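You operate a simulated robot arm through the tools that you are given. There is no shell and no other tool. Be economical: measure what you need, move in short steps, check, and stop when the job is done.

The job below is to be done with a simulated two-armed robot. You get a single attempt, and the scene is never put back.

Task
On the top of the grey bench, fold the blue cloth in half and then in half again.

The check looks at the end state, three seconds after you hand in, the way a careful person would. Anything else that was tipped, shoved, dropped, spilled or broken makes it a failure. Flat cloth is picked up by pressing the open fingertips on it (5 to 10 N) and closing them slowly along it; thin cloth reads only 2 to 8 mm in the jaws.

Robot
Two 7-joint arms with two-finger parallel grippers on one trunk, on a base that drives. Base frame: it is fixed to the floor where the robot stands at the start and does not move with it; the origin is under the middle of the robot, x ahead of it, y to its left, z up. Readings come in m, rad, newtons and seconds.
The left shoulder is at the start at [0.07, 0.163, 1.07], the right one opposite. Places, roughly: top of the grey bench [0.5, 0.8, 0.8]. Payload 3.43 kg a hand.
The TCP of each hand is the grasp point between the finger pads, 0.034 m short of the fingertips. In the tool frame z runs along the fingers and y along their closing line. The gripper opens to 0.128 m. The fingers are 0.024 m wide and 0.012 m thick; the gripper's body (0.048 by 0.13 m) begins 0.096 m behind the TCP.
Orientation is that of the tool frame in the base frame, as a unit quaternion [x, y, z, w]. With the fingers straight down and closing along the base's y, the tool's x points along the base's -x, its y along +y and its z along -z.

Tools
- The arms move only by the tool jog_arm. It takes "left_series", "right_series" or both (then of equal length, played together; a hand with none holds still); each is a list of rows, each a list of 7 numbers: the shift along the base's x, y, z in mm, then the turn, a rotation vector about the base's x, y, z in rad, then the closure, from 0 (fully open) to 1 (shut). In form: [[tx, ty, tz, ax, ay, az, hand], ...]. A call has 1 to 20 rows; each row shifts and turns the commanded pose from where the row before left it. Each row takes 0.2 s and may step no farther than 0.05 m and 0.15 rad from the row before; otherwise, or with a gripper value out of range, the whole call is refused. A pose out of reach is approached as far as the arm can. The call stops where the force on the tool passes 40 N (or 10 N more than at its start, if that is more) or the arm is blocked; 0.2 s more then pass. The fingers move at their own pace (about 0.153 m/s each) and stop on an object; they squeeze with about 25 N. The grip force told is the motor's: it shows also when the fingers shut on nothing. Time passes only in rows, and 0.2 s behind the last, so rows that do not move let the fingers close. The reply holds the time, the measured pose of the TCP, the force on the tool along the base axes, the opening and the grip force, in the units named above and with some noise, with the torque about the TCP (base axes, N m) and any sound that the robot's microphone picked up.
- Cameras (640 x 400 px; columns grow to the right, rows downward): "scene" is now at [0.1199, -0.0435, 1.2852]; the picture's right is [-0.52, -0.85, 0.00], its down [-0.59, 0.36, -0.72] and it looks along [0.61, -0.38, -0.69] (base axes); focal length 232 px, centre (320, 200). "left" rides on the left gripper at [0.076, 0.011, -0.16] in its tool frame; the picture's right is [-0.15, 0.99, 0.00], its down [-0.88, -0.13, -0.46] and it looks along [-0.45, -0.07, 0.89] (tool axes); focal length 234 px, centre (320, 200). "right" rides on the right gripper at [0.076, -0.011, -0.16] in its tool frame; the picture's right is [0.15, 0.99, 0.00], its down [-0.88, 0.13, -0.46] and it looks along [-0.45, 0.07, 0.89] (tool axes); focal length 234 px, centre (320, 200). There is no depth. A picture from a camera that has moved, and an enlarged one, comes with that camera's place and axes in the base frame and with its lens.
- snapshot(camera): a new picture of that camera. It takes no simulated time.
- move_column(by): slides the trunk up (or, below 0, down) by that many m; the arms and the scene camera ride with it, the base frame stays. It gives what a move gives, with no picture.
- roll_base(legs): drives the robot by 1 to 6 legs, each [ahead, left, turn to the left] in m, m and rad, along the robot's own axes; the way and the turn of a leg run together, so that a leg with both is an arc; at most 1.5 m and 3.142 rad a leg. The arms and the cameras ride along, it lands a little off, and it stops where it bumps. It gives what a move gives.
- aim_head(pan, tilt): turns the head with the scene camera to pan (to the left, within 1.501 rad either way) and tilt (down, from -0.506 to 1.204), counted from straight ahead of the robot. It gives what a move gives.
- inspect(camera, box): a new picture of the part [left, top, right, bottom] of that camera's present view, enlarged. It takes no simulated time.
- close_job(): hands the job in; it is judged then, once.

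Go step by step. Nothing tells you exact positions but the pictures and the camera data: compare them with the known pose of the tool, close in by small moves and look again before you grip or let go. The budget is 120 turns and 100 pictures, counting those below and the enlarged ones. Unless the task says otherwise, let go and move clear before handing in, and close with one line.

The tools are called after "Request:" by a JSON object that holds its "api" and its "payload". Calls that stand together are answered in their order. jog_arm: Moves the arms, as the interface text tells. Its arguments: {"type":"object","properties":{"left_series":{"type":"array","items":{"type":"array","items":{"type":"number"}}},"right_series":{"type":"array","items":{"type":"array","items":{"type":"number"}}}},"required":[]} The other tools are called the same way: move_column (by) slides the trunk up or down; roll_base (legs) drives the base; aim_head (pan, tilt) turns the head that bears the scene camera; snapshot (camera) takes a picture; inspect (camera, box) takes an enlarged picture of a part of a camera's view; close_job () hands the job in.

At the start:

```text
time: 0.0
left_eef_pos: [0.7309, 0.1524, 0.9853]
left_ee_rot: [0.0, 1.0, -0.001, 0.001]
left_wrist_force: [-0.5, 0.5, 0.2]
left_wrist_torque: [0.0, -0.01, -0.02]
left_gripper_width: 0.128
left_gripper_force: 0.1
right_eef_pos: [0.4362, -0.2833, 0.9441]
right_ee_rot: [-0.001, 1.0, 0.001, 0.0]
right_wrist_force: [-0.5, -0.4, 0.0]
right_wrist_torque: [-0.02, 0.02, -0.01]
right_gripper_width: 0.128
right_gripper_force: 0.0
trunk travel left (down, up): [-0.55, 0.39]
robot x, y, heading: [-0.0005, -0.004, 0.001]
head pan, tilt: [-0.548, 0.766]
```

scene: 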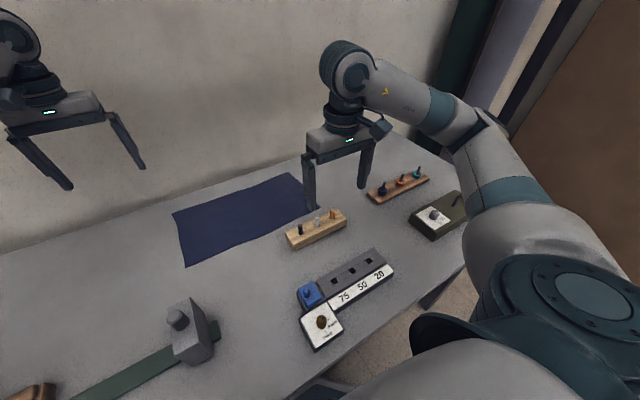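
right: 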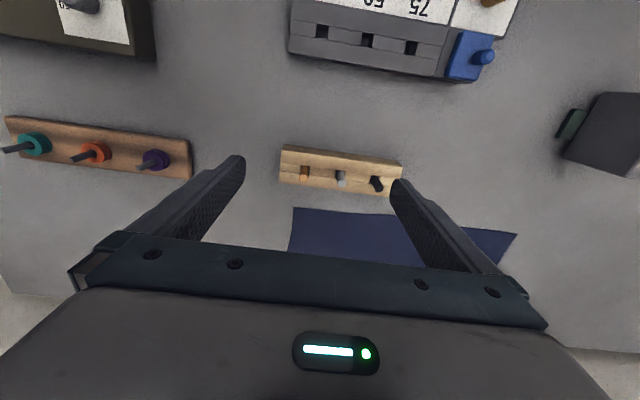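
left: 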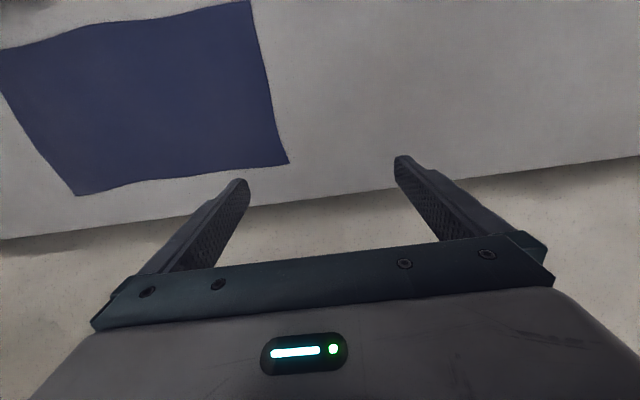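

The cloth lies at about x 0.55–0.77, y −0.31–0.087, with the bench top near z 0.76. A peg block sits just in front of its near edge. I will fold the far long edge toward me using both hands, starting by bringing them over the two far corners.

Request:
{"api": "jog_arm", "payload": {"left_series": [[4, -15, 0, 0, 0, 0, 0.3], [4, -15, 0, 0, 0, 0, 0.69], [4, -15, 0, 0, 0, 0, 0.69], [4, -15, 0, 0, 0, 0, 0.69], [4, -15, 0, 0, 0, 0, 0.69], [3, -15, 0, 0, 0, 0, 0.69], [3, -12, 0, 0, 0, 0, 0.69], [0, 0, -40, 0, 0, 0, 0.69], [0, 0, -40, 0, 0, 0, 0.69], [0, 0, -35, 0, 0, 0, 0.69], [0, 0, 0, 0, 0, 0, 0.69]], "right_series": [[45, 2, 0, 0, 0, 0, 0.3], [46, 2, 0, 0, 0, 0, 0.69], [46, 2, 0, 0, 0, 0, 0.69], [46, 2, 0, 0, 0, 0, 0.69], [46, 1, 0, 0, 0, 0, 0.69], [46, 1, 0, 0, 0, 0, 0.69], [46, 1, 0, 0, 0, 0, 0.69], [0, 0, -30, 0, 0, 0, 0.69], [0, 0, -30, 0, 0, 0, 0.69], [0, 0, -20, 0, 0, 0, 0.69], [0, 0, 0, 0, 0, 0, 0.69]]}}

Request:
{"api": "snapshot", "payload": {"camera": "left"}}

Request:
{"api": "snapshot", "payload": {"camera": "right"}}

Request:
{"api": "snapshot", "payload": {"camera": "scene"}}

```text
time: 2.4
left_eef_pos: [0.756, 0.0504, 0.8698]
left_ee_rot: [0.0, 1.0, -0.001, 0.0]
left_wrist_force: [-0.3, 1.4, 0.3]
left_wrist_torque: [0.01, -0.01, 0.0]
left_gripper_width: 0.0396
left_gripper_force: 0.1
right_eef_pos: [0.7576, -0.2717, 0.8656]
right_ee_rot: [0.0, 1.0, 0.001, 0.0]
right_wrist_force: [-1.4, 0.2, 1.2]
right_wrist_torque: [-0.03, 0.0, -0.02]
right_gripper_width: 0.0395
right_gripper_force: 0.0
trunk travel left (down, up): [-0.55, 0.39]
robot x, y, heading: [0.0024, -0.0017, 0.006]
head pan, tilt: [-0.548, 0.766]
```

```text
96 pictures are left
camera left: at [0.6794, 0.062, 1.0293], right [0.15, 0.99, 0.0], down [0.88, -0.13, 0.46], along [0.45, -0.07, -0.89], focal length 234 px, centre (320, 200)
```

left: 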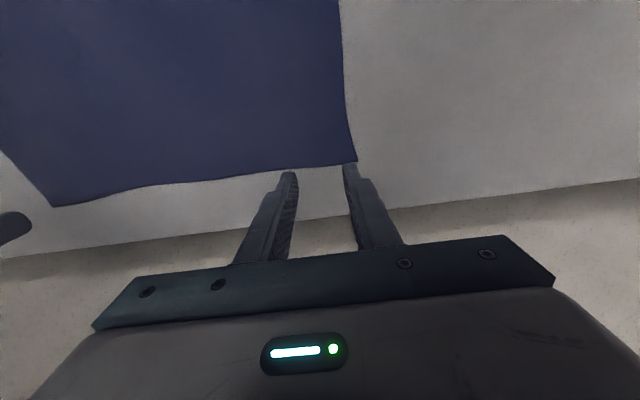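

```text
95 pictures are left
camera right: at [0.6823, -0.2834, 1.0237], right [-0.15, 0.99, 0.0], down [0.88, 0.13, 0.46], along [0.45, 0.07, -0.89], focal length 234 px, centre (320, 200)
```

right: 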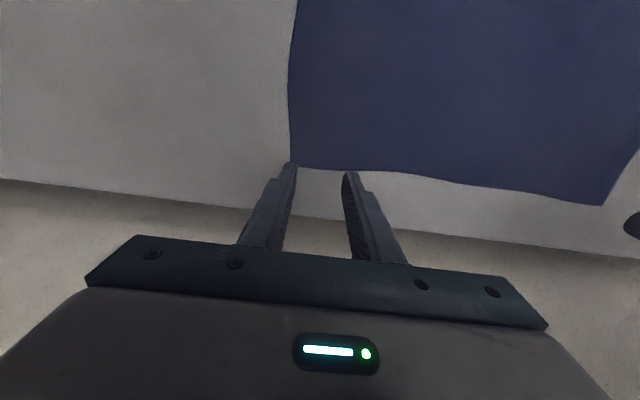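

```text
94 pictures are left
camera scene: at [0.1194, -0.0435, 1.2852], right [-0.52, -0.85, 0.0], down [-0.59, 0.36, -0.72], along [0.61, -0.38, -0.69], focal length 232 px, centre (320, 200)
```

scene: 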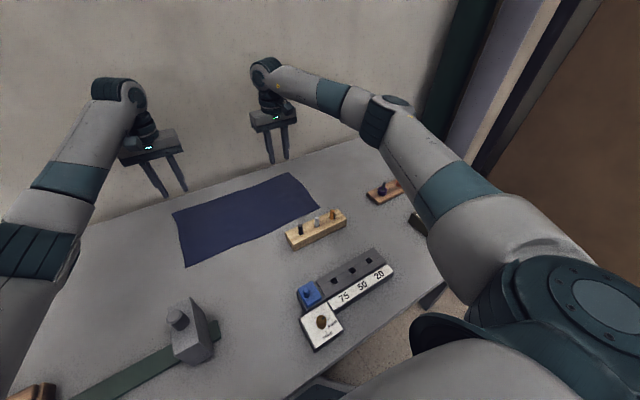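

The far corners are at about (0.769, 0.092) and (0.775, −0.303). I'll align the fingers just inside them and lower slowly towards the cloth.

Request:
{"api": "jog_arm", "payload": {"left_series": [[-4, 6, -20, 0, 0, 0, 0.69], [0, 0, -20, 0, 0, 0, 0.69], [0, 0, -20, 0, 0, 0, 0.69], [0, 0, -4, 0, 0, 0, 0.69], [0, 0, 0, 0, 0, 0, 0.69]], "right_series": [[0, 3, -20, 0, 0, 0, 0.69], [0, 0, -20, 0, 0, 0, 0.69], [0, 0, -20, 0, 0, 0, 0.69], [0, 0, 0, 0, 0, 0, 0.69], [0, 0, 0, 0, 0, 0, 0.69]]}}

Request:
{"api": "snapshot", "payload": {"camera": "left"}}

Request:
{"api": "snapshot", "payload": {"camera": "right"}}

```text
time: 3.6
left_eef_pos: [0.7517, 0.0557, 0.8059]
left_ee_rot: [0.0, 1.0, 0.0, 0.0]
left_wrist_force: [-0.1, 0.2, 0.1]
left_wrist_torque: [0.0, 0.02, 0.04]
left_gripper_width: 0.0399
left_gripper_force: 0.0
right_eef_pos: [0.7598, -0.2707, 0.8051]
right_ee_rot: [0.0, 1.0, 0.0, 0.0]
right_wrist_force: [-0.9, 0.2, 0.1]
right_wrist_torque: [0.0, 0.01, 0.02]
right_gripper_width: 0.0394
right_gripper_force: 0.0
trunk travel left (down, up): [-0.55, 0.39]
robot x, y, heading: [-0.0001, 0.0018, 0.001]
head pan, tilt: [-0.548, 0.766]
```

```text
93 pictures are left
camera left: at [0.6757, 0.0674, 0.9659], right [0.15, 0.99, 0.0], down [0.88, -0.13, 0.46], along [0.45, -0.07, -0.89], focal length 234 px, centre (320, 200)
```

left: 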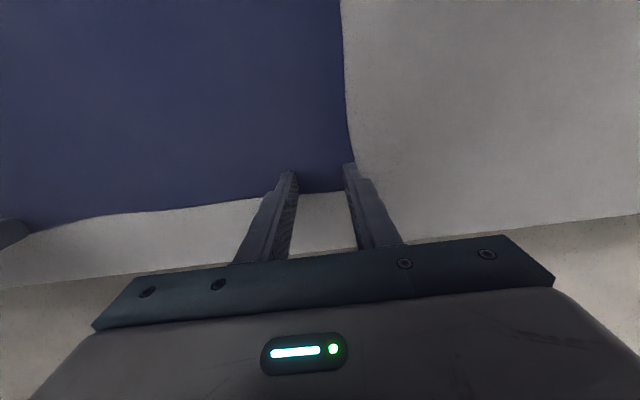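

```text
92 pictures are left
camera right: at [0.6829, -0.2813, 0.9634], right [-0.15, 0.99, 0.0], down [0.88, 0.13, 0.46], along [0.45, 0.07, -0.89], focal length 234 px, centre (320, 200)
```

right: 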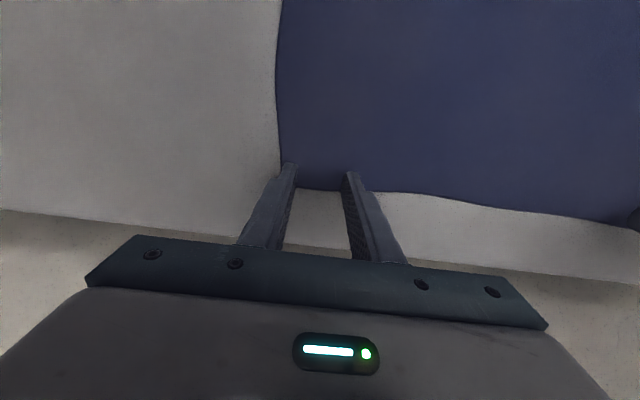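

Each outer finger sits right at the cloth's edge, so I'll move both hands slightly inward and press down gently.

Request:
{"api": "jog_arm", "payload": {"left_series": [[0, -6, 0, 0, 0, 0, 0.69], [0, 0, -4, 0, 0, 0, 0.69], [0, 0, -2, 0, 0, 0, 0.69], [0, 0, -2, 0, 0, 0, 0.69], [0, 0, 0, 0, 0, 0, 0.69]], "right_series": [[-2, 6, 0, 0, 0, 0, 0.69], [0, 0, -4, 0, 0, 0, 0.69], [0, 0, -2, 0, 0, 0, 0.69], [0, 0, -2, 0, 0, 0, 0.69], [0, 0, 0, 0, 0, 0, 0.69]]}}

```text
time: 4.8
left_eef_pos: [0.7525, 0.0493, 0.7979]
left_ee_rot: [0.001, 1.0, 0.001, 0.0]
left_wrist_force: [0.3, 0.5, 0.2]
left_wrist_torque: [-0.03, 0.01, -0.01]
left_gripper_width: 0.0396
left_gripper_force: 0.0
right_eef_pos: [0.7558, -0.2642, 0.7962]
right_ee_rot: [0.0, 1.0, 0.0, 0.0]
right_wrist_force: [-0.3, -0.9, 1.3]
right_wrist_torque: [-0.01, -0.01, 0.0]
right_gripper_width: 0.0397
right_gripper_force: 0.1
trunk travel left (down, up): [-0.55, 0.39]
robot x, y, heading: [-0.0005, 0.0026, 0.005]
head pan, tilt: [-0.548, 0.766]
```

No contact yet, so I'll keep lowering in small steps.

Request:
{"api": "jog_arm", "payload": {"left_series": [[0, 0, -2, 0, 0, 0, 0.69], [0, 0, -2, 0, 0, 0, 0.69], [0, 0, 0, 0, 0, 0, 0.69]], "right_series": [[0, 0, -2, 0, 0, 0, 0.69], [0, 0, -1, 0, 0, 0, 0.69], [0, 0, 0, 0, 0, 0, 0.69]]}}

```text
time: 5.6
left_eef_pos: [0.751, 0.0514, 0.796]
left_ee_rot: [-0.001, 1.0, 0.0, 0.0]
left_wrist_force: [0.5, -0.2, 1.4]
left_wrist_torque: [0.02, -0.04, 0.0]
left_gripper_width: 0.0398
left_gripper_force: 0.0
right_eef_pos: [0.7559, -0.2645, 0.7948]
right_ee_rot: [0.0, 1.0, 0.0, 0.002]
right_wrist_force: [2.5, -1.3, 14.1]
right_wrist_torque: [-0.2, -0.07, 0.02]
right_gripper_width: 0.04
right_gripper_force: 0.5
trunk travel left (down, up): [-0.55, 0.39]
robot x, y, heading: [0.0003, -0.0034, -0.001]
head pan, tilt: [-0.548, 0.766]
```

The right hand is touching at 14 N and the left is barely in contact. I'll raise the right by a fraction and lower the left a little.

Request:
{"api": "jog_arm", "payload": {"left_series": [[0, 0, -1, 0, 0, 0, 0.69], [0, 0, 0, 0, 0, 0, 0.69]], "right_series": [[0, 0, 0.6, 0, 0, 0, 0.69], [0, 0, 0, 0, 0, 0, 0.69]]}}

```text
time: 6.2
left_eef_pos: [0.7508, 0.0504, 0.7955]
left_ee_rot: [0.0, 1.0, 0.001, 0.002]
left_wrist_force: [0.5, 0.5, 10.0]
left_wrist_torque: [0.13, -0.01, -0.01]
left_gripper_width: 0.0394
left_gripper_force: 0.0
right_eef_pos: [0.7541, -0.2632, 0.7952]
right_ee_rot: [-0.001, 1.0, 0.0, 0.001]
right_wrist_force: [2.5, -0.4, 9.6]
right_wrist_torque: [-0.06, -0.07, 0.02]
right_gripper_width: 0.0399
right_gripper_force: 0.1
trunk travel left (down, up): [-0.55, 0.39]
robot x, y, heading: [-0.0001, 0.0012, 0.007]
head pan, tilt: [-0.548, 0.766]
```

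Both hands now press with about 10 N. I'll close the fingers slowly.

Request:
{"api": "jog_arm", "payload": {"left_series": [[0, 0, 0, 0, 0, 0, 0.71], [0, 0, 0, 0, 0, 0, 0.73], [0, 0, 0, 0, 0, 0, 0.75], [0, 0, 0, 0, 0, 0, 0.77], [0, 0, 0, 0, 0, 0, 0.79], [0, 0, 0, 0, 0, 0, 0.81], [0, 0, 0, 0, 0, 0, 0.83], [0, 0, 0, 0, 0, 0, 0.85], [0, 0, 0, 0, 0, 0, 0.87], [0, 0, 0, 0, 0, 0, 0.89], [0, 0, 0, 0, 0, 0, 0.91], [0, 0, 0, 0, 0, 0, 0.93], [0, 0, 0, 0, 0, 0, 0.95], [0, 0, 0, 0, 0, 0, 0.97], [0, 0, 0, 0, 0, 0, 1], [0, 0, 0, 0, 0, 0, 1], [0, 0, 0, 0, 0, 0, 1]], "right_series": [[0, 0, 0, 0, 0, 0, 0.71], [0, 0, 0, 0, 0, 0, 0.73], [0, 0, 0, 0, 0, 0, 0.75], [0, 0, 0, 0, 0, 0, 0.77], [0, 0, 0, 0, 0, 0, 0.79], [0, 0, 0, 0, 0, 0, 0.81], [0, 0, 0, 0, 0, 0, 0.83], [0, 0, 0, 0, 0, 0, 0.85], [0, 0, 0, 0, 0, 0, 0.87], [0, 0, 0, 0, 0, 0, 0.89], [0, 0, 0, 0, 0, 0, 0.91], [0, 0, 0, 0, 0, 0, 0.93], [0, 0, 0, 0, 0, 0, 0.95], [0, 0, 0, 0, 0, 0, 0.97], [0, 0, 0, 0, 0, 0, 1], [0, 0, 0, 0, 0, 0, 1], [0, 0, 0, 0, 0, 0, 1]]}}

Request:
{"api": "snapshot", "payload": {"camera": "left"}}

Request:
{"api": "snapshot", "payload": {"camera": "right"}}

```text
time: 9.8
left_eef_pos: [0.7499, 0.0478, 0.7948]
left_ee_rot: [0.001, 1.0, 0.0, 0.002]
left_wrist_force: [1.1, -18.8, 19.4]
left_wrist_torque: [-0.6, -0.07, 0.1]
left_gripper_width: 0.0025
left_gripper_force: 25.2
right_eef_pos: [0.7542, -0.2619, 0.7949]
right_ee_rot: [-0.002, 1.0, 0.001, 0.001]
right_wrist_force: [-0.7, 20.6, 3.5]
right_wrist_torque: [0.74, 0.08, -0.04]
right_gripper_width: 0.0024
right_gripper_force: 24.9
trunk travel left (down, up): [-0.55, 0.39]
robot x, y, heading: [0.0004, -0.0017, -0.0]
head pan, tilt: [-0.548, 0.766]
```

```text
91 pictures are left
camera left: at [0.6739, 0.0604, 0.955], right [0.15, 0.99, 0.0], down [0.88, -0.13, 0.46], along [0.45, -0.07, -0.89], focal length 234 px, centre (320, 200)
```

left: 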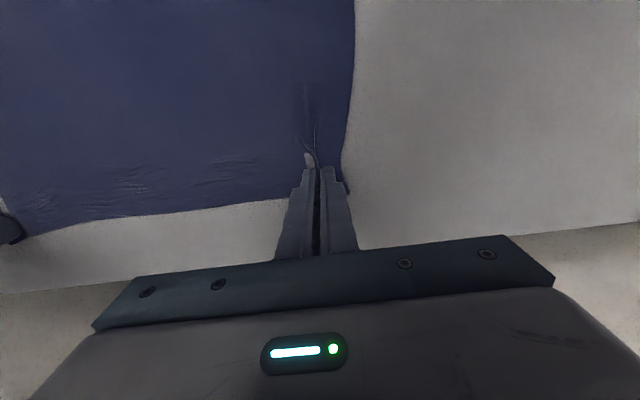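

```text
90 pictures are left
camera right: at [0.6782, -0.2744, 0.9548], right [-0.15, 0.99, 0.0], down [0.88, 0.13, 0.46], along [0.45, 0.07, -0.89], focal length 234 px, centre (320, 200)
```

right: 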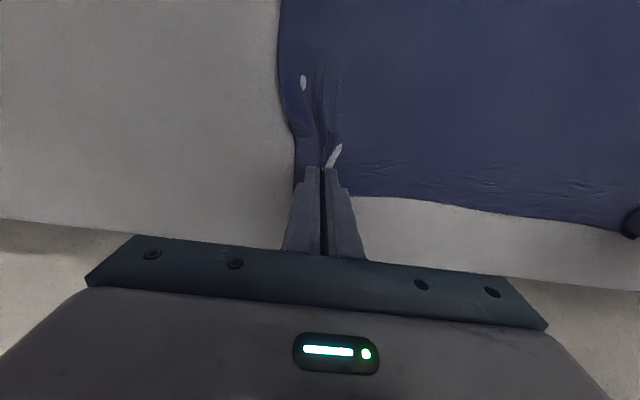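

Both corners are gripped at about 2.5 mm, and the edge between the hands is under about 20 N of tension. I'll bring the hands slightly together and lift a little.

Request:
{"api": "jog_arm", "payload": {"left_series": [[0, -3, 1, 0, 0, 0, 1], [0, -3, 2, 0, 0, 0, 1], [0, -2, 4, 0, 0, 0, 1], [-4, 0, 10, 0, 0, 0, 1], [-4, 0, 10, 0, 0, 0, 1], [0, 0, 0, 0, 0, 0, 1]], "right_series": [[0, 3, 1, 0, 0, 0, 1], [0, 3, 2, 0, 0, 0, 1], [0, 2, 4, 0, 0, 0, 1], [-4, 0, 10, 0, 0, 0, 1], [-4, 0, 10, 0, 0, 0, 1], [0, 0, 0, 0, 0, 0, 1]]}}

Request:
{"api": "snapshot", "payload": {"camera": "scene"}}

Request:
{"api": "snapshot", "payload": {"camera": "left"}}

```text
time: 11.2
left_eef_pos: [0.7436, 0.0423, 0.8197]
left_ee_rot: [0.0, 1.0, 0.001, -0.001]
left_wrist_force: [0.6, -1.5, 0.4]
left_wrist_torque: [-0.11, -0.01, 0.05]
left_gripper_width: 0.0023
left_gripper_force: 25.0
right_eef_pos: [0.7468, -0.2571, 0.821]
right_ee_rot: [0.0, 1.0, 0.0, 0.0]
right_wrist_force: [0.0, 2.1, 0.0]
right_wrist_torque: [0.06, -0.01, -0.01]
right_gripper_width: 0.0024
right_gripper_force: 25.2
trunk travel left (down, up): [-0.55, 0.39]
robot x, y, heading: [-0.002, 0.0028, -0.001]
head pan, tilt: [-0.548, 0.766]
```

```text
89 pictures are left
camera scene: at [0.1201, -0.0438, 1.2851], right [-0.52, -0.85, 0.0], down [-0.59, 0.36, -0.72], along [0.61, -0.38, -0.69], focal length 232 px, centre (320, 200)
```

scene: 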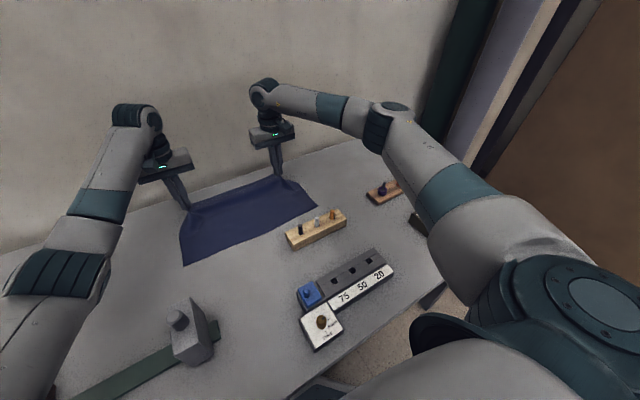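

```text
88 pictures are left
camera left: at [0.6679, 0.0537, 0.9793], right [0.15, 0.99, 0.0], down [0.88, -0.13, 0.45], along [0.45, -0.07, -0.89], focal length 234 px, centre (320, 200)
```

left: 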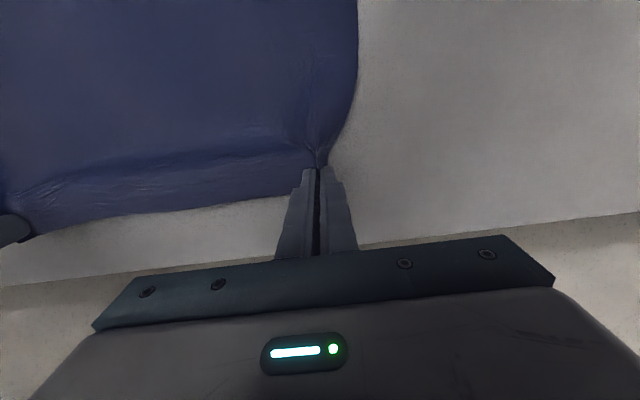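

The grip holds, but it sits about 30 mm inside the edge, and that would leave a tail turned back after the fold. I'll lay the edge back down, spread the fingers, and grip again closer to the edge.

Request:
{"api": "jog_arm", "payload": {"left_series": [[4, 0, -9, 0, 0, 0, 1], [4, 0, -10, 0, 0, 0, 1], [0, 2, -4, 0, 0, 0, 1], [0, 2, -1, 0, 0, 0, 1], [0, 2, 0, 0, 0, 0, 1], [0, 0, 0, 0, 0, 0, 0.95], [0, 0, 0, 0, 0, 0, 0.9], [0, 0, 0, 0, 0, 0, 0.85], [0, 0, 0, 0, 0, 0, 0.8], [0, 0, 0, 0, 0, 0, 0.75], [0, 0, 0, 0, 0, 0, 0.69], [0, 0, 15, 0, 0, 0, 0.69], [0, 0, 15, 0, 0, 0, 0.69], [0, 0, 0, 0, 0, 0, 0.69]], "right_series": [[4, 0, -9, 0, 0, 0, 1], [4, 0, -10, 0, 0, 0, 1], [0, -2, -4, 0, 0, 0, 1], [0, -2, -2, 0, 0, 0, 1], [0, -2, 0, 0, 0, 0, 1], [0, 0, 0, 0, 0, 0, 0.95], [0, 0, 0, 0, 0, 0, 0.9], [0, 0, 0, 0, 0, 0, 0.85], [0, 0, 0, 0, 0, 0, 0.8], [0, 0, 0, 0, 0, 0, 0.75], [0, 0, 0, 0, 0, 0, 0.69], [0, 0, 15, 0, 0, 0, 0.69], [0, 0, 15, 0, 0, 0, 0.69], [0, 0, 0, 0, 0, 0, 0.69]]}}

Request:
{"api": "snapshot", "payload": {"camera": "left"}}

Request:
{"api": "snapshot", "payload": {"camera": "right"}}

```text
time: 14.2
left_eef_pos: [0.7522, 0.0468, 0.8272]
left_ee_rot: [0.0, 1.0, 0.001, -0.001]
left_wrist_force: [-0.4, -1.6, -0.2]
left_wrist_torque: [-0.04, -0.01, 0.01]
left_gripper_width: 0.0398
left_gripper_force: 0.0
right_eef_pos: [0.7554, -0.2629, 0.8271]
right_ee_rot: [0.0, 1.0, 0.0, -0.001]
right_wrist_force: [0.7, 0.3, 0.5]
right_wrist_torque: [-0.02, 0.02, 0.04]
right_gripper_width: 0.0396
right_gripper_force: 0.1
trunk travel left (down, up): [-0.55, 0.39]
robot x, y, heading: [0.0036, 0.0019, -0.0]
head pan, tilt: [-0.548, 0.766]
```

```text
87 pictures are left
camera left: at [0.675, 0.0575, 0.986], right [0.15, 0.99, 0.0], down [0.88, -0.13, 0.45], along [0.45, -0.07, -0.89], focal length 234 px, centre (320, 200)
```

left: 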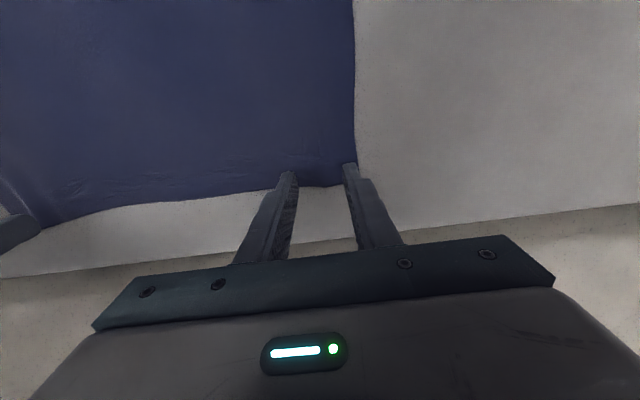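

```text
86 pictures are left
camera right: at [0.6798, -0.2733, 0.9855], right [-0.15, 0.99, 0.0], down [0.88, 0.13, 0.46], along [0.45, 0.07, -0.89], focal length 234 px, centre (320, 200)
```

right: 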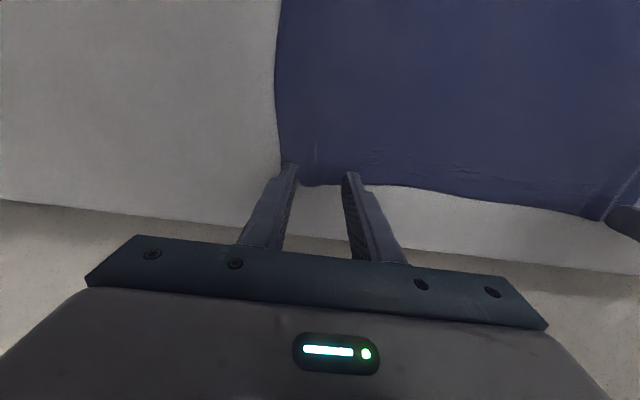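

The cloth flattened out again, with its edge at x ≈ 0.774 on the left and 0.777 on the right. I'll move outward so the fingers overlap the edge by about 10 mm, use a narrower opening, and press down.

Request:
{"api": "jog_arm", "payload": {"left_series": [[12, 0, 0, 0, 0, 0, 0.75], [12, 0, 0, 0, 0, 0, 0.75], [0, 0, -15, 0, 0, 0, 0.75], [0, 0, -12, 0, 0, 0, 0.75], [0, 0, -3, 0, 0, 0, 0.75], [0, 0, -1, 0, 0, 0, 0.75], [0, 0, 0, 0, 0, 0, 0.75]], "right_series": [[12, 0, 0, 0, 0, 0, 0.75], [12, 0, 0, 0, 0, 0, 0.75], [0, 0, -15, 0, 0, 0, 0.75], [0, 0, -12, 0, 0, 0, 0.75], [0, 0, -3, 0, 0, 0, 0.75], [0, 0, -1, 0, 0, 0, 0.75], [0, 0, 0, 0, 0, 0, 0.75]]}}

Request:
{"api": "snapshot", "payload": {"camera": "left"}}

Request:
{"api": "snapshot", "payload": {"camera": "right"}}

```text
time: 15.8
left_eef_pos: [0.7751, 0.0485, 0.7961]
left_ee_rot: [0.0, 1.0, 0.0, 0.001]
left_wrist_force: [0.4, -0.3, -0.2]
left_wrist_torque: [0.0, 0.0, 0.0]
left_gripper_width: 0.0321
left_gripper_force: 0.1
right_eef_pos: [0.7802, -0.2618, 0.7943]
right_ee_rot: [0.001, 1.0, 0.001, 0.0]
right_wrist_force: [0.5, -0.8, 5.7]
right_wrist_torque: [-0.03, 0.04, 0.02]
right_gripper_width: 0.032
right_gripper_force: 0.1
trunk travel left (down, up): [-0.55, 0.39]
robot x, y, heading: [-0.005, 0.0013, 0.002]
head pan, tilt: [-0.548, 0.766]
```

```text
85 pictures are left
camera left: at [0.6985, 0.0589, 0.9564], right [0.15, 0.99, 0.0], down [0.88, -0.13, 0.46], along [0.45, -0.07, -0.89], focal length 234 px, centre (320, 200)
```

left: 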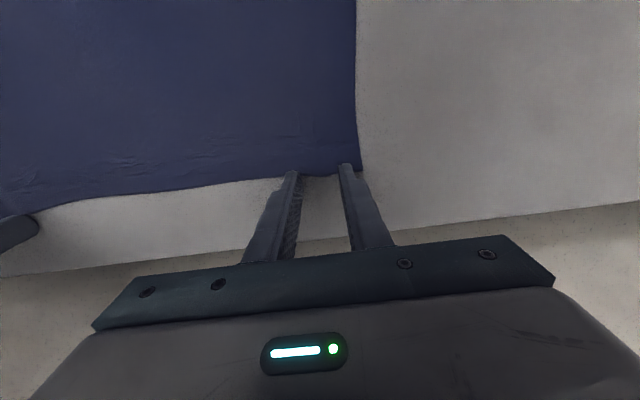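

```text
84 pictures are left
camera right: at [0.7037, -0.2726, 0.9546], right [-0.15, 0.99, 0.0], down [0.88, 0.13, 0.46], along [0.45, 0.07, -0.89], focal length 234 px, centre (320, 200)
```

right: 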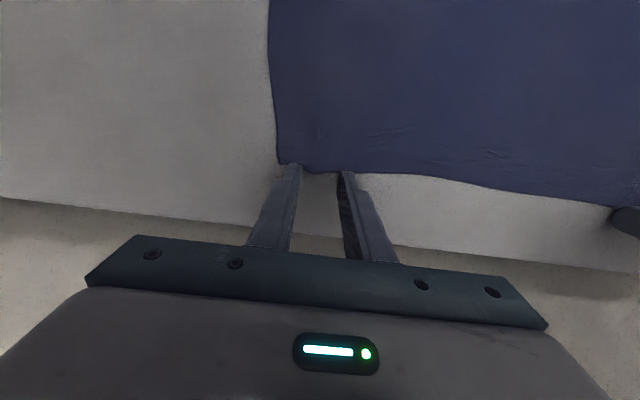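

Overlap is about 10 mm on the left and 7 mm on the right. After a small trim I'll close slowly, bringing the hands inward as the cloth gathers.

Request:
{"api": "jog_arm", "payload": {"left_series": [[0, 0, -1, 0, 0, 0, 0.75], [0, 0, -0.5, 0, 0, 0, 0.75], [0, 0, 0, 0, 0, 0, 0.75]], "right_series": [[-3, 0, 1, 0, 0, 0, 0.75], [0, 0, -1, 0, 0, 0, 0.75], [0, 0, 0, 0, 0, 0, 0.75]]}}

```text
time: 16.6
left_eef_pos: [0.7757, 0.0483, 0.7953]
left_ee_rot: [0.0, 1.0, 0.0, 0.001]
left_wrist_force: [1.4, 0.4, 5.9]
left_wrist_torque: [0.03, 0.01, -0.02]
left_gripper_width: 0.0321
left_gripper_force: 0.0
right_eef_pos: [0.7772, -0.2617, 0.7963]
right_ee_rot: [0.0, 1.0, 0.0, 0.0]
right_wrist_force: [0.9, -0.1, 4.3]
right_wrist_torque: [0.02, 0.02, -0.01]
right_gripper_width: 0.032
right_gripper_force: 0.0
trunk travel left (down, up): [-0.55, 0.39]
robot x, y, heading: [0.0001, -0.0001, 0.005]
head pan, tilt: [-0.548, 0.766]
```

Request:
{"api": "jog_arm", "payload": {"left_series": [[0, 0, -0.4, 0, 0, 0, 0.76], [0, 0, 0, 0, 0, 0, 0.78], [0, 0, 0, 0, 0, 0, 0.8], [0, -1, 0, 0, 0, 0, 0.82], [0, -1, 0, 0, 0, 0, 0.84], [0, -1, 0, 0, 0, 0, 0.86], [0, -1, 0, 0, 0, 0, 0.88], [0, -1, 0, 0, 0, 0, 0.9], [0, -1, 0, 0, 0, 0, 0.92], [0, 0, 0, 0, 0, 0, 0.94], [0, 0, 0, 0, 0, 0, 0.96], [0, 0, 0, 0, 0, 0, 0.98], [0, 0, 0, 0, 0, 0, 1], [0, 0, 0, 0, 0, 0, 1], [0, 0, 0, 0, 0, 0, 1]], "right_series": [[0, 0, -0.5, 0, 0, 0, 0.76], [0, 0, 0, 0, 0, 0, 0.78], [0, 0, 0, 0, 0, 0, 0.8], [0, 1, 0, 0, 0, 0, 0.82], [0, 1, 0, 0, 0, 0, 0.84], [0, 1, 0, 0, 0, 0, 0.86], [0, 1, 0, 0, 0, 0, 0.88], [0, 1, 0, 0, 0, 0, 0.9], [0, 1, 0, 0, 0, 0, 0.92], [0, 0, 0, 0, 0, 0, 0.94], [0, 0, 0, 0, 0, 0, 0.96], [0, 0, 0, 0, 0, 0, 0.98], [0, 0, 0, 0, 0, 0, 1], [0, 0, 0, 0, 0, 0, 1], [0, 0, 0, 0, 0, 0, 1]]}}

Request:
{"api": "snapshot", "payload": {"camera": "left"}}

Request:
{"api": "snapshot", "payload": {"camera": "right"}}

```text
time: 19.8
left_eef_pos: [0.7746, 0.0419, 0.7961]
left_ee_rot: [0.0, 1.0, 0.0, 0.002]
left_wrist_force: [0.7, -0.2, 22.2]
left_wrist_torque: [-0.02, 0.12, 0.04]
left_gripper_width: 0.0022
left_gripper_force: 25.3
right_eef_pos: [0.7757, -0.2561, 0.7954]
right_ee_rot: [-0.001, 1.0, 0.0, 0.002]
right_wrist_force: [0.0, 1.0, 0.9]
right_wrist_torque: [0.03, -0.02, -0.04]
right_gripper_width: 0.0018
right_gripper_force: 25.3
trunk travel left (down, up): [-0.55, 0.39]
robot x, y, heading: [0.0001, -0.0001, -0.006]
head pan, tilt: [-0.548, 0.766]
```

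```text
83 pictures are left
camera left: at [0.6981, 0.0527, 0.9549], right [0.15, 0.99, 0.0], down [0.88, -0.13, 0.46], along [0.45, -0.07, -0.89], focal length 234 px, centre (320, 200)
```

left: 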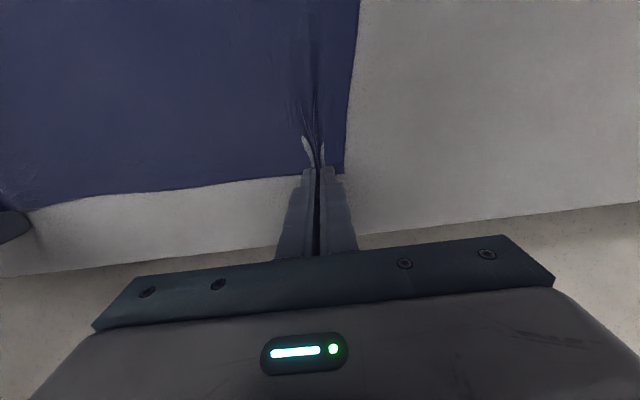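

```text
82 pictures are left
camera right: at [0.6984, -0.2677, 0.9549], right [-0.15, 0.99, 0.0], down [0.88, 0.13, 0.46], along [0.45, 0.07, -0.89], focal length 234 px, centre (320, 200)
```

right: 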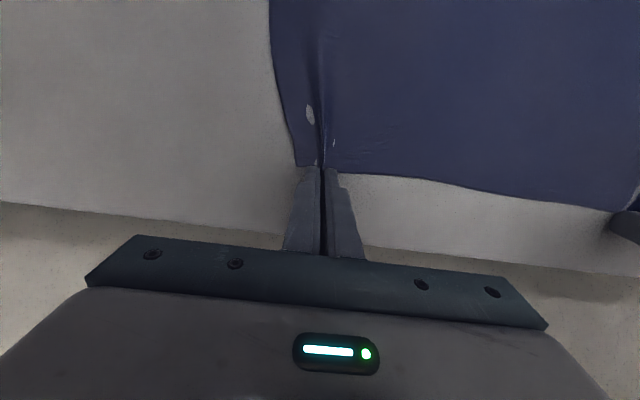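

Both jaws read about 2 mm with the edge inside. I'll do a small test lift.

Request:
{"api": "jog_arm", "payload": {"left_series": [[0, 0, 3, 0, 0, 0, 1], [0, 0, 7, 0, 0, 0, 1], [-2, 0, 10, 0, 0, 0, 1], [-4, 0, 12, 0, 0, 0, 1], [0, 0, 0, 0, 0, 0, 1]], "right_series": [[0, 0, 3, 0, 0, 0, 1], [0, 0, 7, 0, 0, 0, 1], [-2, 0, 10, 0, 0, 0, 1], [-4, 0, 12, 0, 0, 0, 1], [0, 0, 0, 0, 0, 0, 1]]}}

Request:
{"api": "snapshot", "payload": {"camera": "left"}}

Request:
{"api": "snapshot", "payload": {"camera": "right"}}

```text
time: 21.0
left_eef_pos: [0.7711, 0.0431, 0.8239]
left_ee_rot: [0.0, 1.0, 0.001, -0.001]
left_wrist_force: [0.2, -0.4, -0.2]
left_wrist_torque: [-0.07, 0.02, -0.04]
left_gripper_width: 0.0021
left_gripper_force: 25.0
right_eef_pos: [0.7703, -0.2576, 0.8253]
right_ee_rot: [-0.001, 1.0, 0.0, -0.001]
right_wrist_force: [-0.5, 0.0, 0.0]
right_wrist_torque: [0.0, 0.0, 0.0]
right_gripper_width: 0.0019
right_gripper_force: 24.4
trunk travel left (down, up): [-0.55, 0.39]
robot x, y, heading: [-0.0003, 0.0016, -0.005]
head pan, tilt: [-0.548, 0.766]
```

```text
81 pictures are left
camera left: at [0.6945, 0.0536, 0.984], right [0.15, 0.99, 0.0], down [0.88, -0.13, 0.45], along [0.45, -0.07, -0.89], focal length 234 px, centre (320, 200)
```

left: 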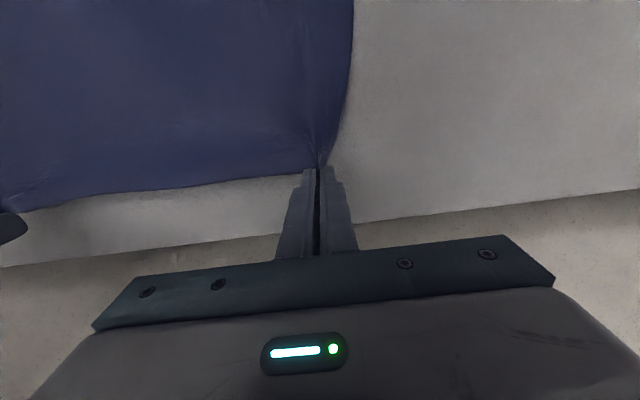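

```text
80 pictures are left
camera right: at [0.6955, -0.268, 0.9853], right [-0.15, 0.99, 0.0], down [0.88, 0.13, 0.46], along [0.45, 0.07, -0.89], focal length 234 px, centre (320, 200)
```

right: 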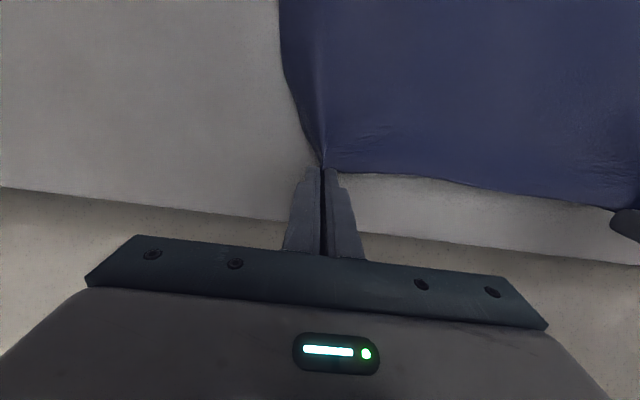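

Both corners are holding. I'll carry the edge over in an arc, tilting the hands so the edge turns with it, and stop at the top to check.

Request:
{"api": "jog_arm", "payload": {"left_series": [[-11, 0, 17, 0, -0.05, 0, 1], [-11, 0, 17, 0, -0.05, 0, 1], [-19, 0, 13, 0, -0.05, 0, 1], [-20, 0, 13, 0, -0.05, 0, 1], [-23, 0, 5, 0, -0.05, 0, 1], [-23, 0, 4, 0, -0.05, 0, 1], [0, 0, 0, 0, 0, 0, 1]], "right_series": [[-11, 0, 17, 0, -0.05, 0, 1], [-11, 0, 17, 0, -0.05, 0, 1], [-19, 0, 13, 0, -0.05, 0, 1], [-20, 0, 13, 0, -0.05, 0, 1], [-23, 0, 5, 0, -0.05, 0, 1], [-23, 0, 4, 0, -0.05, 0, 1], [0, 0, 0, 0, 0, 0, 1]]}}

Request:
{"api": "snapshot", "payload": {"camera": "scene"}}

Request:
{"api": "snapshot", "payload": {"camera": "right"}}

```text
time: 22.6
left_eef_pos: [0.6642, 0.042, 0.8936]
left_ee_rot: [0.0, 0.989, -0.001, 0.149]
left_wrist_force: [-0.3, -0.5, -0.5]
left_wrist_torque: [-0.04, 0.01, 0.02]
left_gripper_width: 0.002
left_gripper_force: 25.0
right_eef_pos: [0.6644, -0.257, 0.895]
right_ee_rot: [0.0, 0.989, 0.0, 0.15]
right_wrist_force: [0.4, 0.6, -0.3]
right_wrist_torque: [0.02, -0.02, -0.02]
right_gripper_width: 0.0021
right_gripper_force: 25.0
trunk travel left (down, up): [-0.55, 0.39]
robot x, y, heading: [-0.0013, 0.0005, 0.001]
head pan, tilt: [-0.548, 0.766]
```

```text
79 pictures are left
camera scene: at [0.121, -0.0436, 1.285], right [-0.52, -0.85, 0.0], down [-0.59, 0.36, -0.72], along [0.61, -0.38, -0.69], focal length 232 px, centre (320, 200)
```

scene: 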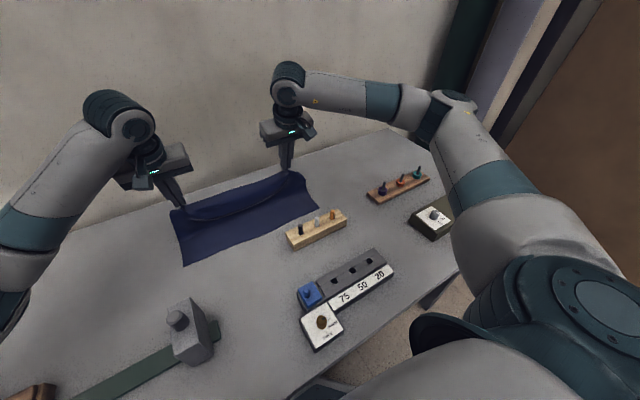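

```text
78 pictures are left
camera right: at [0.5443, -0.2675, 1.0247], right [-0.14, 0.99, -0.04], down [0.71, 0.13, 0.69], along [0.69, 0.07, -0.72], focal length 234 px, centre (320, 200)
```

right: 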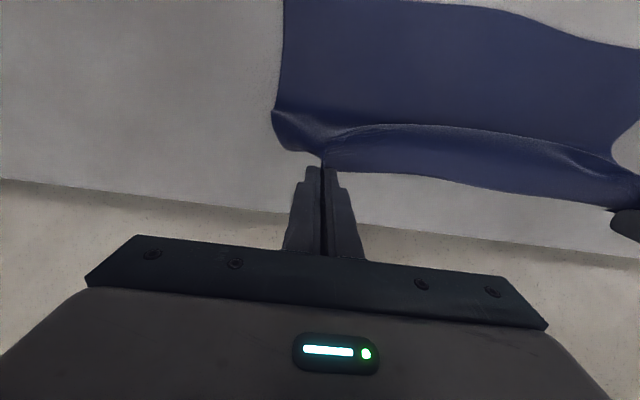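

The cloth is folding over cleanly and its near edge hasn't moved. I'll continue the arc down to just above the near edge.

Request:
{"api": "jog_arm", "payload": {"left_series": [[-22, 1, -4, 0, -0.05, 0, 1], [-23, 1, -5, 0, -0.05, 0, 1], [-19, 1, -12, 0, -0.05, 0, 1], [-20, 0, -13, 0, -0.05, 0, 1], [-9, 0, -14, 0, 0, 0, 1], [-8, 0, -14, 0, 0, 0, 1], [-5, 0, -10, 0, 0, 0, 1], [0, 0, 0, 0, 0, 0, 1]], "right_series": [[-22, -1, -4, 0, -0.05, 0, 1], [-23, -1, -5, 0, -0.05, 0, 1], [-19, -1, -12, 0, -0.05, 0, 1], [-20, 0, -13, 0, -0.05, 0, 1], [-9, 0, -14, 0, 0, 0, 1], [-8, 0, -14, 0, 0, 0, 1], [-5, 0, -10, 0, 0, 0, 1], [0, 0, 0, 0, 0, 0, 1]]}}

Request:
{"api": "snapshot", "payload": {"camera": "scene"}}

Request:
{"api": "snapshot", "payload": {"camera": "right"}}

Request:
{"api": "snapshot", "payload": {"camera": "left"}}

```text
time: 24.4
left_eef_pos: [0.5578, 0.0458, 0.8217]
left_ee_rot: [0.0, 0.969, 0.0, 0.248]
left_wrist_force: [0.7, -3.7, 0.5]
left_wrist_torque: [-0.13, 0.02, 0.05]
left_gripper_width: 0.0022
left_gripper_force: 25.3
right_eef_pos: [0.559, -0.2592, 0.8237]
right_ee_rot: [0.001, 0.969, 0.0, 0.247]
right_wrist_force: [-0.1, 3.0, -0.2]
right_wrist_torque: [0.11, -0.02, 0.0]
right_gripper_width: 0.0018
right_gripper_force: 24.9
trunk travel left (down, up): [-0.55, 0.39]
robot x, y, heading: [0.0018, 0.0034, 0.001]
head pan, tilt: [-0.548, 0.766]
```

```text
77 pictures are left
camera scene: at [0.1197, -0.0435, 1.2852], right [-0.52, -0.85, 0.0], down [-0.59, 0.36, -0.72], along [0.61, -0.38, -0.69], focal length 232 px, centre (320, 200)
```

scene: 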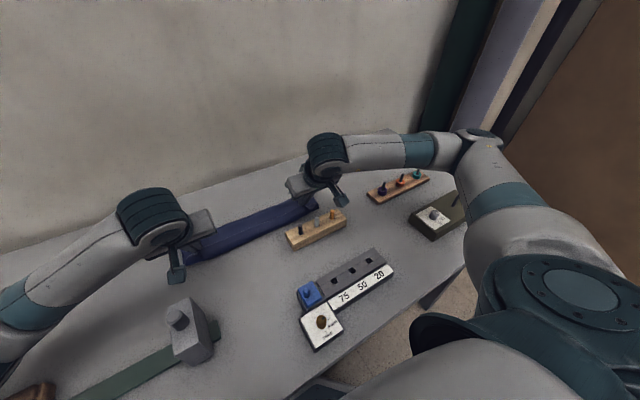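

```text
76 pictures are left
camera right: at [0.4157, -0.2698, 0.9275], right [-0.13, 0.99, -0.07], down [0.56, 0.13, 0.82], along [0.82, 0.07, -0.57], focal length 234 px, centre (320, 200)
```

right: 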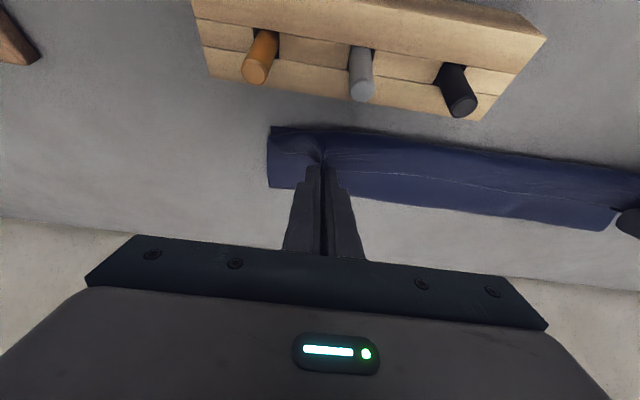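

```text
75 pictures are left
camera left: at [0.414, 0.057, 0.9257], right [0.13, 0.99, 0.07], down [0.56, -0.13, 0.82], along [0.82, -0.07, -0.57], focal length 234 px, centre (320, 200)
```

left: 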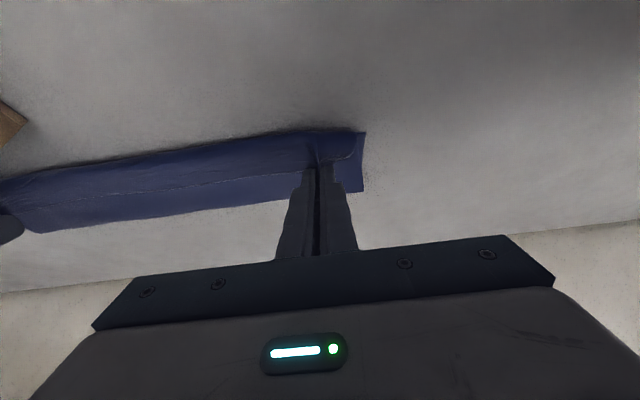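

The held edge is above the near edge, and the bottom layer hasn't moved (its corner is still near (0.554, −0.309)). I'll lower the held edge onto it.

Request:
{"api": "jog_arm", "payload": {"left_series": [[-1, 0, -8, 0, 0, 0, 1], [0, 0, -7, 0, 0, 0, 1], [0, 0, -4, 0, 0, 0, 1], [0, 0, 0, 0, 0, 0, 1]], "right_series": [[-1, 0, -9, 0, 0, 0, 1], [0, 0, -8, 0, 0, 0, 1], [0, 0, -4, 0, 0, 0, 1], [0, 0, 0, 0, 0, 0, 1]]}}

Request:
{"api": "inspect", "payload": {"camera": "right", "box": [200, 60, 520, 260]}}

Request:
{"api": "inspect", "payload": {"camera": "left", "box": [140, 60, 460, 260]}}

```text
time: 25.4
left_eef_pos: [0.5559, 0.0456, 0.8034]
left_ee_rot: [0.001, 0.969, 0.0, 0.247]
left_wrist_force: [0.4, -3.0, 0.1]
left_wrist_torque: [-0.16, 0.01, -0.03]
left_gripper_width: 0.0023
left_gripper_force: 24.6
right_eef_pos: [0.5569, -0.2586, 0.8023]
right_ee_rot: [0.0, 0.969, 0.0, 0.247]
right_wrist_force: [-0.5, 3.0, 1.1]
right_wrist_torque: [0.13, -0.01, 0.0]
right_gripper_width: 0.002
right_gripper_force: 24.7
trunk travel left (down, up): [-0.55, 0.39]
robot x, y, heading: [-0.0015, 0.0007, 0.0]
head pan, tilt: [-0.548, 0.766]
```

```text
2.00 times, centred on (360, 160) of right
camera zoom: at [0.4132, -0.2702, 0.9059], right [-0.13, 0.99, -0.07], down [0.56, 0.13, 0.82], along [0.82, 0.07, -0.57], focal length 468 px, centre (240, 280)
```

zoom: 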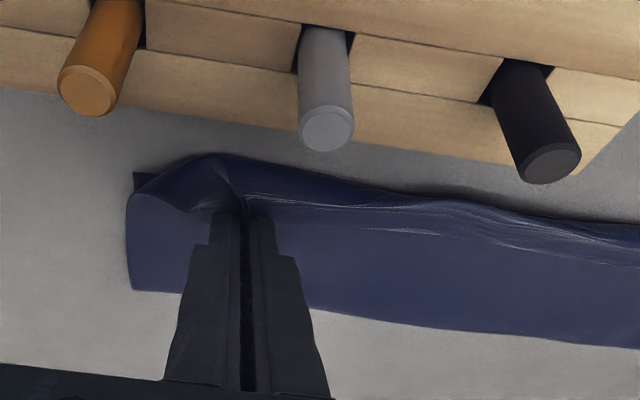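

```text
2.00 times, centred on (300, 160) of left
camera zoom: at [0.4125, 0.0569, 0.9076], right [0.13, 0.99, 0.07], down [0.56, -0.13, 0.82], along [0.82, -0.07, -0.57], focal length 468 px, centre (360, 280)
```

zoom: 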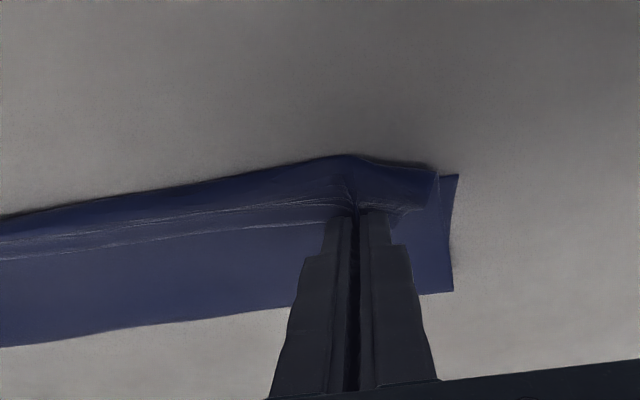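

The crease sits at x ≈ 0.645, short of the midline at 0.664, so the top layer overshoots the near edge by 15–20 mm. I'll lift a little, shift back by 18 mm, lower again and look.

Request:
{"api": "jog_arm", "payload": {"left_series": [[3, 0, 12, 0, 0, 0, 1], [6, 0, 12, 0, 0, 0, 1], [6, 0, 0, 0, 0, 0, 1], [3, 0, -12, 0, 0, 0, 1], [0, 0, -12, 0, 0, 0, 1], [0, 0, 0, 0, 0, 0, 1]], "right_series": [[3, 0, 12, 0, 0, 0, 1], [6, 0, 12, 0, 0, 0, 1], [6, 0, 0, 0, 0, 0, 1], [3, 0, -12, 0, 0, 0, 1], [0, 0, -12, 0, 0, 0, 1], [0, 0, 0, 0, 0, 0, 1]]}}

Request:
{"api": "inspect", "payload": {"camera": "right", "box": [200, 60, 520, 260]}}

Request:
{"api": "inspect", "payload": {"camera": "left", "box": [140, 60, 460, 260]}}

```text
time: 26.8
left_eef_pos: [0.5743, 0.0456, 0.8058]
left_ee_rot: [0.0, 0.968, 0.0, 0.249]
left_wrist_force: [0.8, -2.6, 0.8]
left_wrist_torque: [-0.11, 0.01, -0.01]
left_gripper_width: 0.0021
left_gripper_force: 25.2
right_eef_pos: [0.5754, -0.258, 0.8023]
right_ee_rot: [0.0, 0.969, 0.0, 0.248]
right_wrist_force: [-0.2, 3.5, 1.2]
right_wrist_torque: [0.12, 0.02, 0.01]
right_gripper_width: 0.0022
right_gripper_force: 24.9
trunk travel left (down, up): [-0.55, 0.39]
robot x, y, heading: [0.0013, -0.0019, -0.005]
head pan, tilt: [-0.548, 0.766]
```

```text
2.00 times, centred on (360, 160) of right
camera zoom: at [0.432, -0.27, 0.9054], right [-0.13, 0.99, -0.07], down [0.56, 0.13, 0.82], along [0.82, 0.07, -0.57], focal length 468 px, centre (240, 280)
```

zoom: 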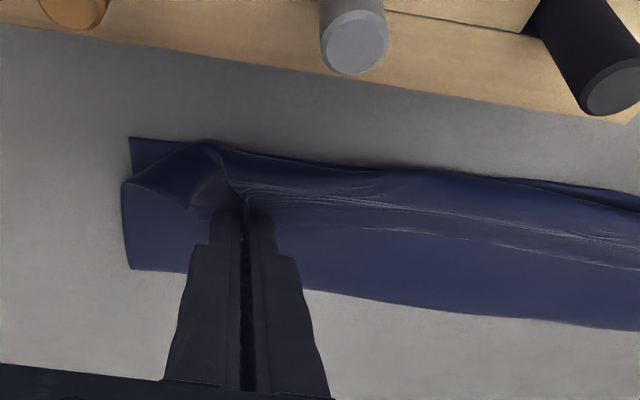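

```text
2.00 times, centred on (300, 160) of left
camera zoom: at [0.4314, 0.0562, 0.9089], right [0.13, 0.99, 0.07], down [0.55, -0.13, 0.82], along [0.82, -0.07, -0.56], focal length 468 px, centre (360, 280)
```

zoom: 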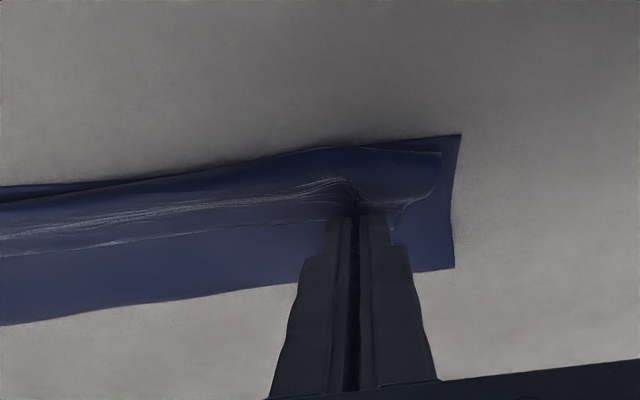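

The near edges now line up, but the crease is still short. I'll lift the held edge back over the midline so the bottom layer re-flattens, then lower it again along a tighter path.

Request:
{"api": "jog_arm", "payload": {"left_series": [[5, 0, 20, 0, 0, 0, 1], [10, 0, 20, 0, 0, 0, 1], [25, 0, 20, 0, 0, 0, 1], [30, 0, 20, 0, 0, 0, 1], [30, 0, 15, 0, 0, 0, 1], [10, 0, 0, 0, 0, 0, 1], [0, 0, 0, 0, 0, 0, 1], [0, 0, 0, 0, 0, 0, 1]], "right_series": [[5, 0, 20, 0, 0, 0, 1], [10, 0, 20, 0, 0, 0, 1], [25, 0, 20, 0, 0, 0, 1], [30, 0, 20, 0, 0, 0, 1], [30, 0, 15, 0, 0, 0, 1], [10, 0, 0, 0, 0, 0, 1], [0, 0, 0, 0, 0, 0, 1], [0, 0, 0, 0, 0, 0, 1]]}}

Request:
{"api": "snapshot", "payload": {"camera": "left"}}

Request:
{"api": "snapshot", "payload": {"camera": "scene"}}

```text
time: 28.6
left_eef_pos: [0.683, 0.0452, 0.8995]
left_ee_rot: [-0.001, 0.969, 0.001, 0.247]
left_wrist_force: [-0.4, -2.5, 0.2]
left_wrist_torque: [-0.13, -0.03, -0.02]
left_gripper_width: 0.0021
left_gripper_force: 25.1
right_eef_pos: [0.685, -0.2589, 0.8953]
right_ee_rot: [0.0, 0.969, -0.001, 0.247]
right_wrist_force: [0.0, 2.2, 0.3]
right_wrist_torque: [0.06, 0.01, -0.01]
right_gripper_width: 0.0018
right_gripper_force: 25.5
trunk travel left (down, up): [-0.55, 0.39]
robot x, y, heading: [-0.0022, 0.0009, -0.004]
head pan, tilt: [-0.548, 0.766]
```

```text
70 pictures are left
camera left: at [0.5395, 0.0558, 1.0029], right [0.13, 0.99, 0.07], down [0.56, -0.13, 0.82], along [0.82, -0.07, -0.57], focal length 234 px, centre (320, 200)
```

left: 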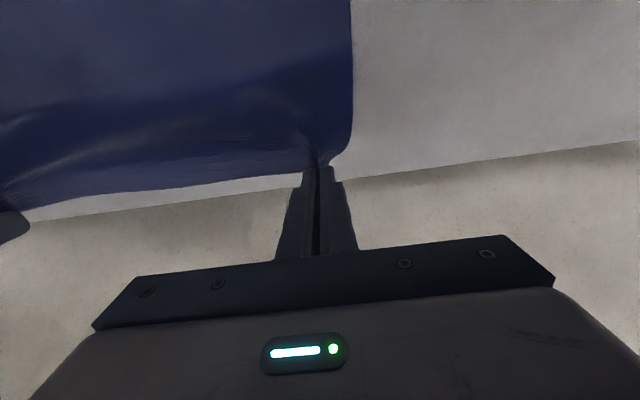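

```text
69 pictures are left
camera scene: at [0.12, -0.0436, 1.2851], right [-0.52, -0.85, 0.0], down [-0.59, 0.36, -0.72], along [0.61, -0.38, -0.69], focal length 232 px, centre (320, 200)
```

scene: 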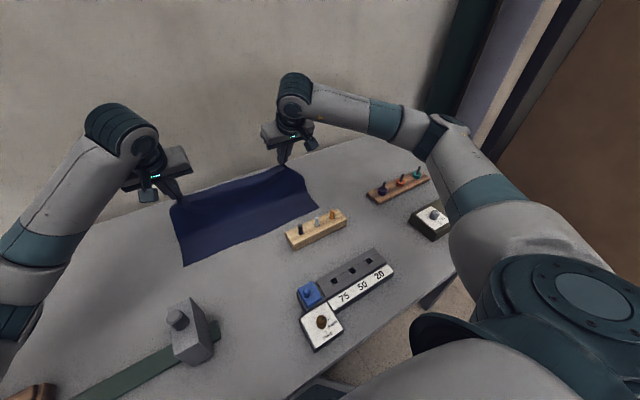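

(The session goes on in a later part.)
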